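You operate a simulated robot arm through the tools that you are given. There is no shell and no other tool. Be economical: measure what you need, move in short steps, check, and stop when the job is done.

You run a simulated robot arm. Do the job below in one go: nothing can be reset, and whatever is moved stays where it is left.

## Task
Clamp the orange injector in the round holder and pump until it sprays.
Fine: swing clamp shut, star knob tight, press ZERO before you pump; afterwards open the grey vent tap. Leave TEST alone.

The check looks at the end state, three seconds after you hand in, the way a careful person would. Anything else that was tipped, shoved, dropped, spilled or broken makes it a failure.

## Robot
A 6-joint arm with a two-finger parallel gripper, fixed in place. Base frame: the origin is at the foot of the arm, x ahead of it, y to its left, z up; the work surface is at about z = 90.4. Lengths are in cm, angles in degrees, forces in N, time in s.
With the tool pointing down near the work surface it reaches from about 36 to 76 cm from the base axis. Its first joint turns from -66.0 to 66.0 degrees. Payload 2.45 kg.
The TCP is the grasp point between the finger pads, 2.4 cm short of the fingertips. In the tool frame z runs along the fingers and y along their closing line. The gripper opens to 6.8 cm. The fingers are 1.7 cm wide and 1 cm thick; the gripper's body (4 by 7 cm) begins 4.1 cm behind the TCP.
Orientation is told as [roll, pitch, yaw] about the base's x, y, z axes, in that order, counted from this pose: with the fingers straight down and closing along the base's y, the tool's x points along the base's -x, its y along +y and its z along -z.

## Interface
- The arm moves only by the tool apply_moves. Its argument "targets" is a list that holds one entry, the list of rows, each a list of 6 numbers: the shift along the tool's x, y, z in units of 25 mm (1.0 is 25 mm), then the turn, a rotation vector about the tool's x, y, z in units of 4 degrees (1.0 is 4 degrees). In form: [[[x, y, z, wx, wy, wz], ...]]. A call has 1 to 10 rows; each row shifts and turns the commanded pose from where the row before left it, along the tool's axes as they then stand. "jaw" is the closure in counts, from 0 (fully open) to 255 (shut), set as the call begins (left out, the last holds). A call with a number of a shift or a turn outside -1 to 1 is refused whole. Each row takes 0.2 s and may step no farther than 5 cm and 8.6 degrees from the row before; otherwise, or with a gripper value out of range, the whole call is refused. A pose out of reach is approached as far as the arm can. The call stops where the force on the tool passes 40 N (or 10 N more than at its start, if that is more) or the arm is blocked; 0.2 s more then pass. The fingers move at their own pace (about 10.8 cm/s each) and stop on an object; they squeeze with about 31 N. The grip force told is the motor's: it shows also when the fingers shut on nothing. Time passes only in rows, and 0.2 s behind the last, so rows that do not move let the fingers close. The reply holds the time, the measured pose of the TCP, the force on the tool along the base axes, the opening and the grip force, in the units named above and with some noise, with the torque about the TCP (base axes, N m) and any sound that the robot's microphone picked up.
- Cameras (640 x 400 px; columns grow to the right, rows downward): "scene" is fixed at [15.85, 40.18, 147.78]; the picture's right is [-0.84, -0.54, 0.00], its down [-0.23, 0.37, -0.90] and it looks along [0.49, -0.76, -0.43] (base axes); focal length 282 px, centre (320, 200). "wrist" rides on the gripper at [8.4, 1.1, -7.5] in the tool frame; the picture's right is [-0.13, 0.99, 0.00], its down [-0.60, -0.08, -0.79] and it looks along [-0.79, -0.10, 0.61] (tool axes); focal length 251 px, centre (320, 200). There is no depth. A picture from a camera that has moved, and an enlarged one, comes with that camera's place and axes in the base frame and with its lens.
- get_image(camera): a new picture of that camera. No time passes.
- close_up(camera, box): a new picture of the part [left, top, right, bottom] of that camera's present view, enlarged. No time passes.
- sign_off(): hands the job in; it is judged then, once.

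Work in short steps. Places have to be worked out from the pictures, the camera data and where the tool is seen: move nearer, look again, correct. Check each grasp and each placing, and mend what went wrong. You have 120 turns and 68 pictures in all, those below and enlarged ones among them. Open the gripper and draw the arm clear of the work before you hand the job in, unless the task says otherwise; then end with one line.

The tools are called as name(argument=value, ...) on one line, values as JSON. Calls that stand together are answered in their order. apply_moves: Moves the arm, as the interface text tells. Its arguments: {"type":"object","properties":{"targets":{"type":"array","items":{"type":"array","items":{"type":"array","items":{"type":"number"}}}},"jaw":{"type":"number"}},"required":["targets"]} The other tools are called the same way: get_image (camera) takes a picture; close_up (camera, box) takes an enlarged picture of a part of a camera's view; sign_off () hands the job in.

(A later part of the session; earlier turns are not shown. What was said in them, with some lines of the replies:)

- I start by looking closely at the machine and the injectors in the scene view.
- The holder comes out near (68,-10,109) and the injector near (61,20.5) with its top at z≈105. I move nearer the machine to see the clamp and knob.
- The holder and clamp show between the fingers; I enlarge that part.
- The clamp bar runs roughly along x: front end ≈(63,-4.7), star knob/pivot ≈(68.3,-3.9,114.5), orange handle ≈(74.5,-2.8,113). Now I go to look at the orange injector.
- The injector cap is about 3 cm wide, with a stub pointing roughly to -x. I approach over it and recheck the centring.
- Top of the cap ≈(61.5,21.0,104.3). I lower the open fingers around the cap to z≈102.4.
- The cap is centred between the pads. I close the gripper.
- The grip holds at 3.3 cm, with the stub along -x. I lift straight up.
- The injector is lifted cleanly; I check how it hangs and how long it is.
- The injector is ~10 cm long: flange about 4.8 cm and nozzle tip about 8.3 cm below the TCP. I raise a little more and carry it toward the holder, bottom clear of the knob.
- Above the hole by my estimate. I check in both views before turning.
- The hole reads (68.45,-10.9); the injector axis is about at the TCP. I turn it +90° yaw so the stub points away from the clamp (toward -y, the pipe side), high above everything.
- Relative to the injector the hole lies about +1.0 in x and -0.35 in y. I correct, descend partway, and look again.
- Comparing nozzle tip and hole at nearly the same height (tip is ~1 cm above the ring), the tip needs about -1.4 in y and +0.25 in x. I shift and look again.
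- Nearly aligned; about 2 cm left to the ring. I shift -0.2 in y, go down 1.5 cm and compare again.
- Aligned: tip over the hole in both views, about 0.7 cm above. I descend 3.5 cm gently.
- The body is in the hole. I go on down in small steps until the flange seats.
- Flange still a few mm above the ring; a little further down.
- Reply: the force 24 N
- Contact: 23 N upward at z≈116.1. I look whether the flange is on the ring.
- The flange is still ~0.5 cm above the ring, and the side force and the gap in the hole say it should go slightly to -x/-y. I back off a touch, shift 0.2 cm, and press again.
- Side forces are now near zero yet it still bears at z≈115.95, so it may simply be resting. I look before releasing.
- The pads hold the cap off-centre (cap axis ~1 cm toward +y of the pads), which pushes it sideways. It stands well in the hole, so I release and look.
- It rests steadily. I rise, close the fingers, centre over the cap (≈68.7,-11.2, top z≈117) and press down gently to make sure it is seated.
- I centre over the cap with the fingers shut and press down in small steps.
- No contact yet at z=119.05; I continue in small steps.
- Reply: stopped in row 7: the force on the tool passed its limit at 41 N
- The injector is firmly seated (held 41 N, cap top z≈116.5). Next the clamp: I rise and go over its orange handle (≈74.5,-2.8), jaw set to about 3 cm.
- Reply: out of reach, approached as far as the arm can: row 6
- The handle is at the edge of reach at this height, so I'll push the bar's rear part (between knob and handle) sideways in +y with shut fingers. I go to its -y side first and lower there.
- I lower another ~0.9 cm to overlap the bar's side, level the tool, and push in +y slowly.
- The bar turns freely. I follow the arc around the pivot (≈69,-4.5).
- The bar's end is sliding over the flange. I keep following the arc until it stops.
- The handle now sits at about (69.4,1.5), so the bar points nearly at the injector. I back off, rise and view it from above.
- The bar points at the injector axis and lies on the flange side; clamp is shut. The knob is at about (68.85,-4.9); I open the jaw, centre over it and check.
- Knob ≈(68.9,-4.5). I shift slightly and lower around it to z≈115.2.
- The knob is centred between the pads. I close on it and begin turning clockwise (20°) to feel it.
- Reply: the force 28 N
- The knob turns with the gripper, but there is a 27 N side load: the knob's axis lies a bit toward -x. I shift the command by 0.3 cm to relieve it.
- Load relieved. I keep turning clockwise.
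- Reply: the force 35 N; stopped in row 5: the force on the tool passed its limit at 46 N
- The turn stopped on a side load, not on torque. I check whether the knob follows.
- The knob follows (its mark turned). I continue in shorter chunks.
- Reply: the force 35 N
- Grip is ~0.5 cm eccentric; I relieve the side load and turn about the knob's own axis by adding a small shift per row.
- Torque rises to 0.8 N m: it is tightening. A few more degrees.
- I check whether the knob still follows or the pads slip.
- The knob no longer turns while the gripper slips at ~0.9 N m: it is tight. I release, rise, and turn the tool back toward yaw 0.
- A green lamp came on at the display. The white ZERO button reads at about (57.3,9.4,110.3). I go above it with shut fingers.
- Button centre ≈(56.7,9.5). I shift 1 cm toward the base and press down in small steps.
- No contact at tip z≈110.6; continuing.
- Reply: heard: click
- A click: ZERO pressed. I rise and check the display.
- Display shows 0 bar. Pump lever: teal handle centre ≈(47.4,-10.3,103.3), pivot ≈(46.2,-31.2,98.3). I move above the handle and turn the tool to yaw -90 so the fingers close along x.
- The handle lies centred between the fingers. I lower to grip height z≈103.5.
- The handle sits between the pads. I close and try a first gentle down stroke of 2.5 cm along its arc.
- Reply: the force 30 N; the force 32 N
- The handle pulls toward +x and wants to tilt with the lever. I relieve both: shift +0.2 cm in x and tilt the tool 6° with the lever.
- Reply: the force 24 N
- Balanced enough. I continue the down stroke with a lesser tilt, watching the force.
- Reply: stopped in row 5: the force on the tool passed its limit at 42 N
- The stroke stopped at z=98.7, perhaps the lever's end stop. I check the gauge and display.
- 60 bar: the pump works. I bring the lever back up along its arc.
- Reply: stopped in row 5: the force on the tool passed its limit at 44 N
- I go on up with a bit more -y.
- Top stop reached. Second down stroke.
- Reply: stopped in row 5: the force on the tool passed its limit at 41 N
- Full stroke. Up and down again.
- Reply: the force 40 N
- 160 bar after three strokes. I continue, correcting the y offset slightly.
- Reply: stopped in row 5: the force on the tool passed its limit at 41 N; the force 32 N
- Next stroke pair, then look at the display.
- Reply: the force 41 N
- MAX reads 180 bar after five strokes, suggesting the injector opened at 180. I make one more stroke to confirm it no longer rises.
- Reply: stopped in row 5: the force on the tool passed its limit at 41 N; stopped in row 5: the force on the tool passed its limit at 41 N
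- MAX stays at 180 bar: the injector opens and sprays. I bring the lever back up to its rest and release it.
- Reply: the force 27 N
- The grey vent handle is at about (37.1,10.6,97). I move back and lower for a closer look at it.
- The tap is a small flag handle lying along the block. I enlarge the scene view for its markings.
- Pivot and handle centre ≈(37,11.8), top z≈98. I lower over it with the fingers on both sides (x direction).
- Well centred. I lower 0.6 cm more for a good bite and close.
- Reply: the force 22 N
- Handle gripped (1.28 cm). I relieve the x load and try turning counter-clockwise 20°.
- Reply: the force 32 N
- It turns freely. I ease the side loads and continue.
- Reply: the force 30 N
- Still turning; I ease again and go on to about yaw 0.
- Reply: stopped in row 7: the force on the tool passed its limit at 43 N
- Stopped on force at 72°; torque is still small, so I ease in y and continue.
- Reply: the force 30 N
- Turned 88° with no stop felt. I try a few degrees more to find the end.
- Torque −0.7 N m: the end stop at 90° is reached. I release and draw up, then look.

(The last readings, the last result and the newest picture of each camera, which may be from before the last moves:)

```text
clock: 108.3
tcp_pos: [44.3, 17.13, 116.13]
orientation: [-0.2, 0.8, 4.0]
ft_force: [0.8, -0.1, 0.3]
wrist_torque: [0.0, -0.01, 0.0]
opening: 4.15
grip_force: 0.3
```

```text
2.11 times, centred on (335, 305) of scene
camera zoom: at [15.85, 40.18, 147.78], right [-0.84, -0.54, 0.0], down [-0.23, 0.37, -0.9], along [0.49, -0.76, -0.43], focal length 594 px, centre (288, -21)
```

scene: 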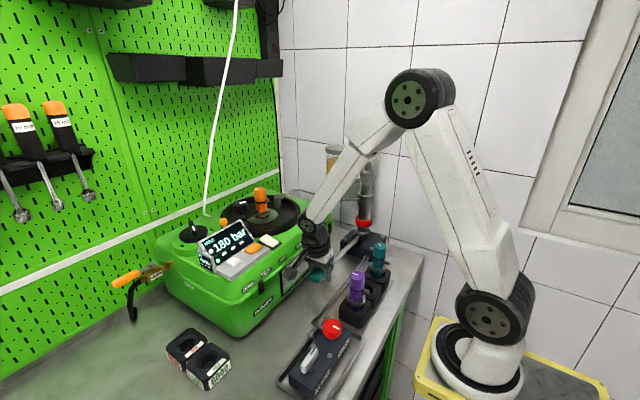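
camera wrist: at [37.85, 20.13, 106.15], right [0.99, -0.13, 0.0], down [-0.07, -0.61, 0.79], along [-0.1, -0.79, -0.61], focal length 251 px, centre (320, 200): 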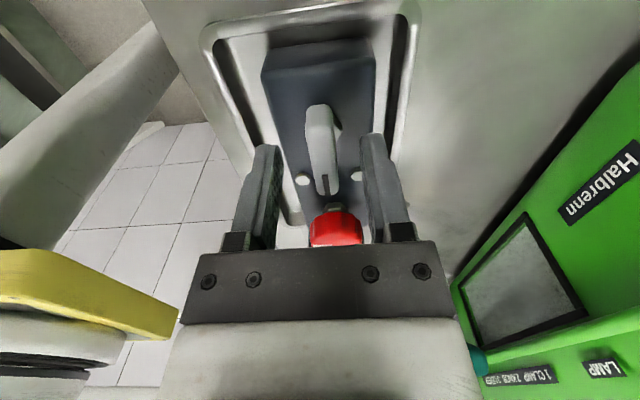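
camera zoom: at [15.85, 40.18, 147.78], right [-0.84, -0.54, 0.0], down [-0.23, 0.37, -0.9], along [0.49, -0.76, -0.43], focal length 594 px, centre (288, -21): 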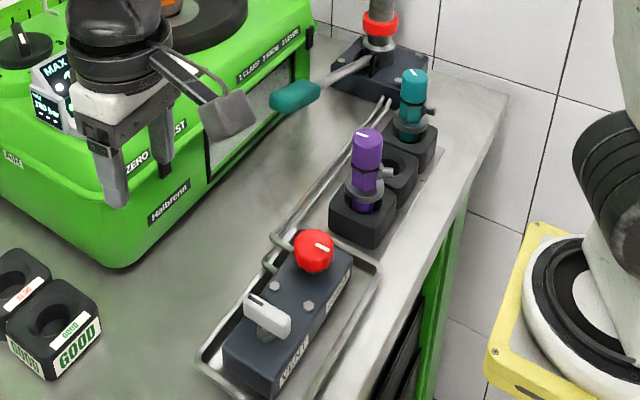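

The tap stands across the block and the rest is undisturbed. I withdraw the arm up and check the gauge and the holder.

apply_moves(targets=[[[0, 0, -1, 0, 0, 0], [0, 0, -1, 0, 0, 0], [0, -0.6, -1, 0, 0, 0], [0, -0.8, -1, 0, 0, 0], [0, -0.8, -1, 0, 0, 0], [0, -0.8, -1, 0, 0, 0], [0, -0.8, -1, 0, 0, 0]]], jaw=0)

close_up(camera="scene", box=[190, 110, 400, 270])

```text
clock: 109.9
tcp_pos: [45.2, 7.73, 133.49]
orientation: [-0.1, 0.8, 4.1]
ft_force: [-0.6, 1.1, 0.0]
wrist_torque: [0.0, -0.02, -0.03]
opening: 6.8
grip_force: 0.1
```

```text
2.50 times, centred on (295, 190) of scene
camera zoom: at [15.85, 40.18, 147.78], right [-0.84, -0.54, 0.0], down [-0.23, 0.37, -0.9], along [0.49, -0.76, -0.43], focal length 706 px, centre (382, 225)
```

zoom: 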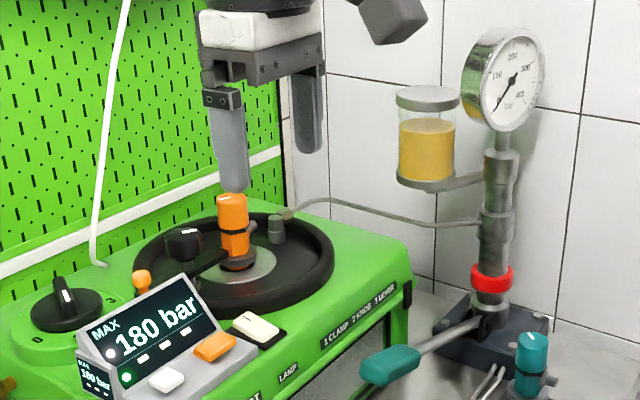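

The gauge needle is back at rest, MAX reads 180 bar, the clamp is shut on the injector and the arm is clear. I hand the job in.

sign_off()

```text
The job is handed in.
```

I clamped the orange injector in the round holder with the knob tight, pressed ZERO and pumped until MAX held at 180 bar. I took that as spraying without seeing the spray itself. The grey vent tap is turned 90° to its stop, the gauge is back at zero, and TEST was not touched.
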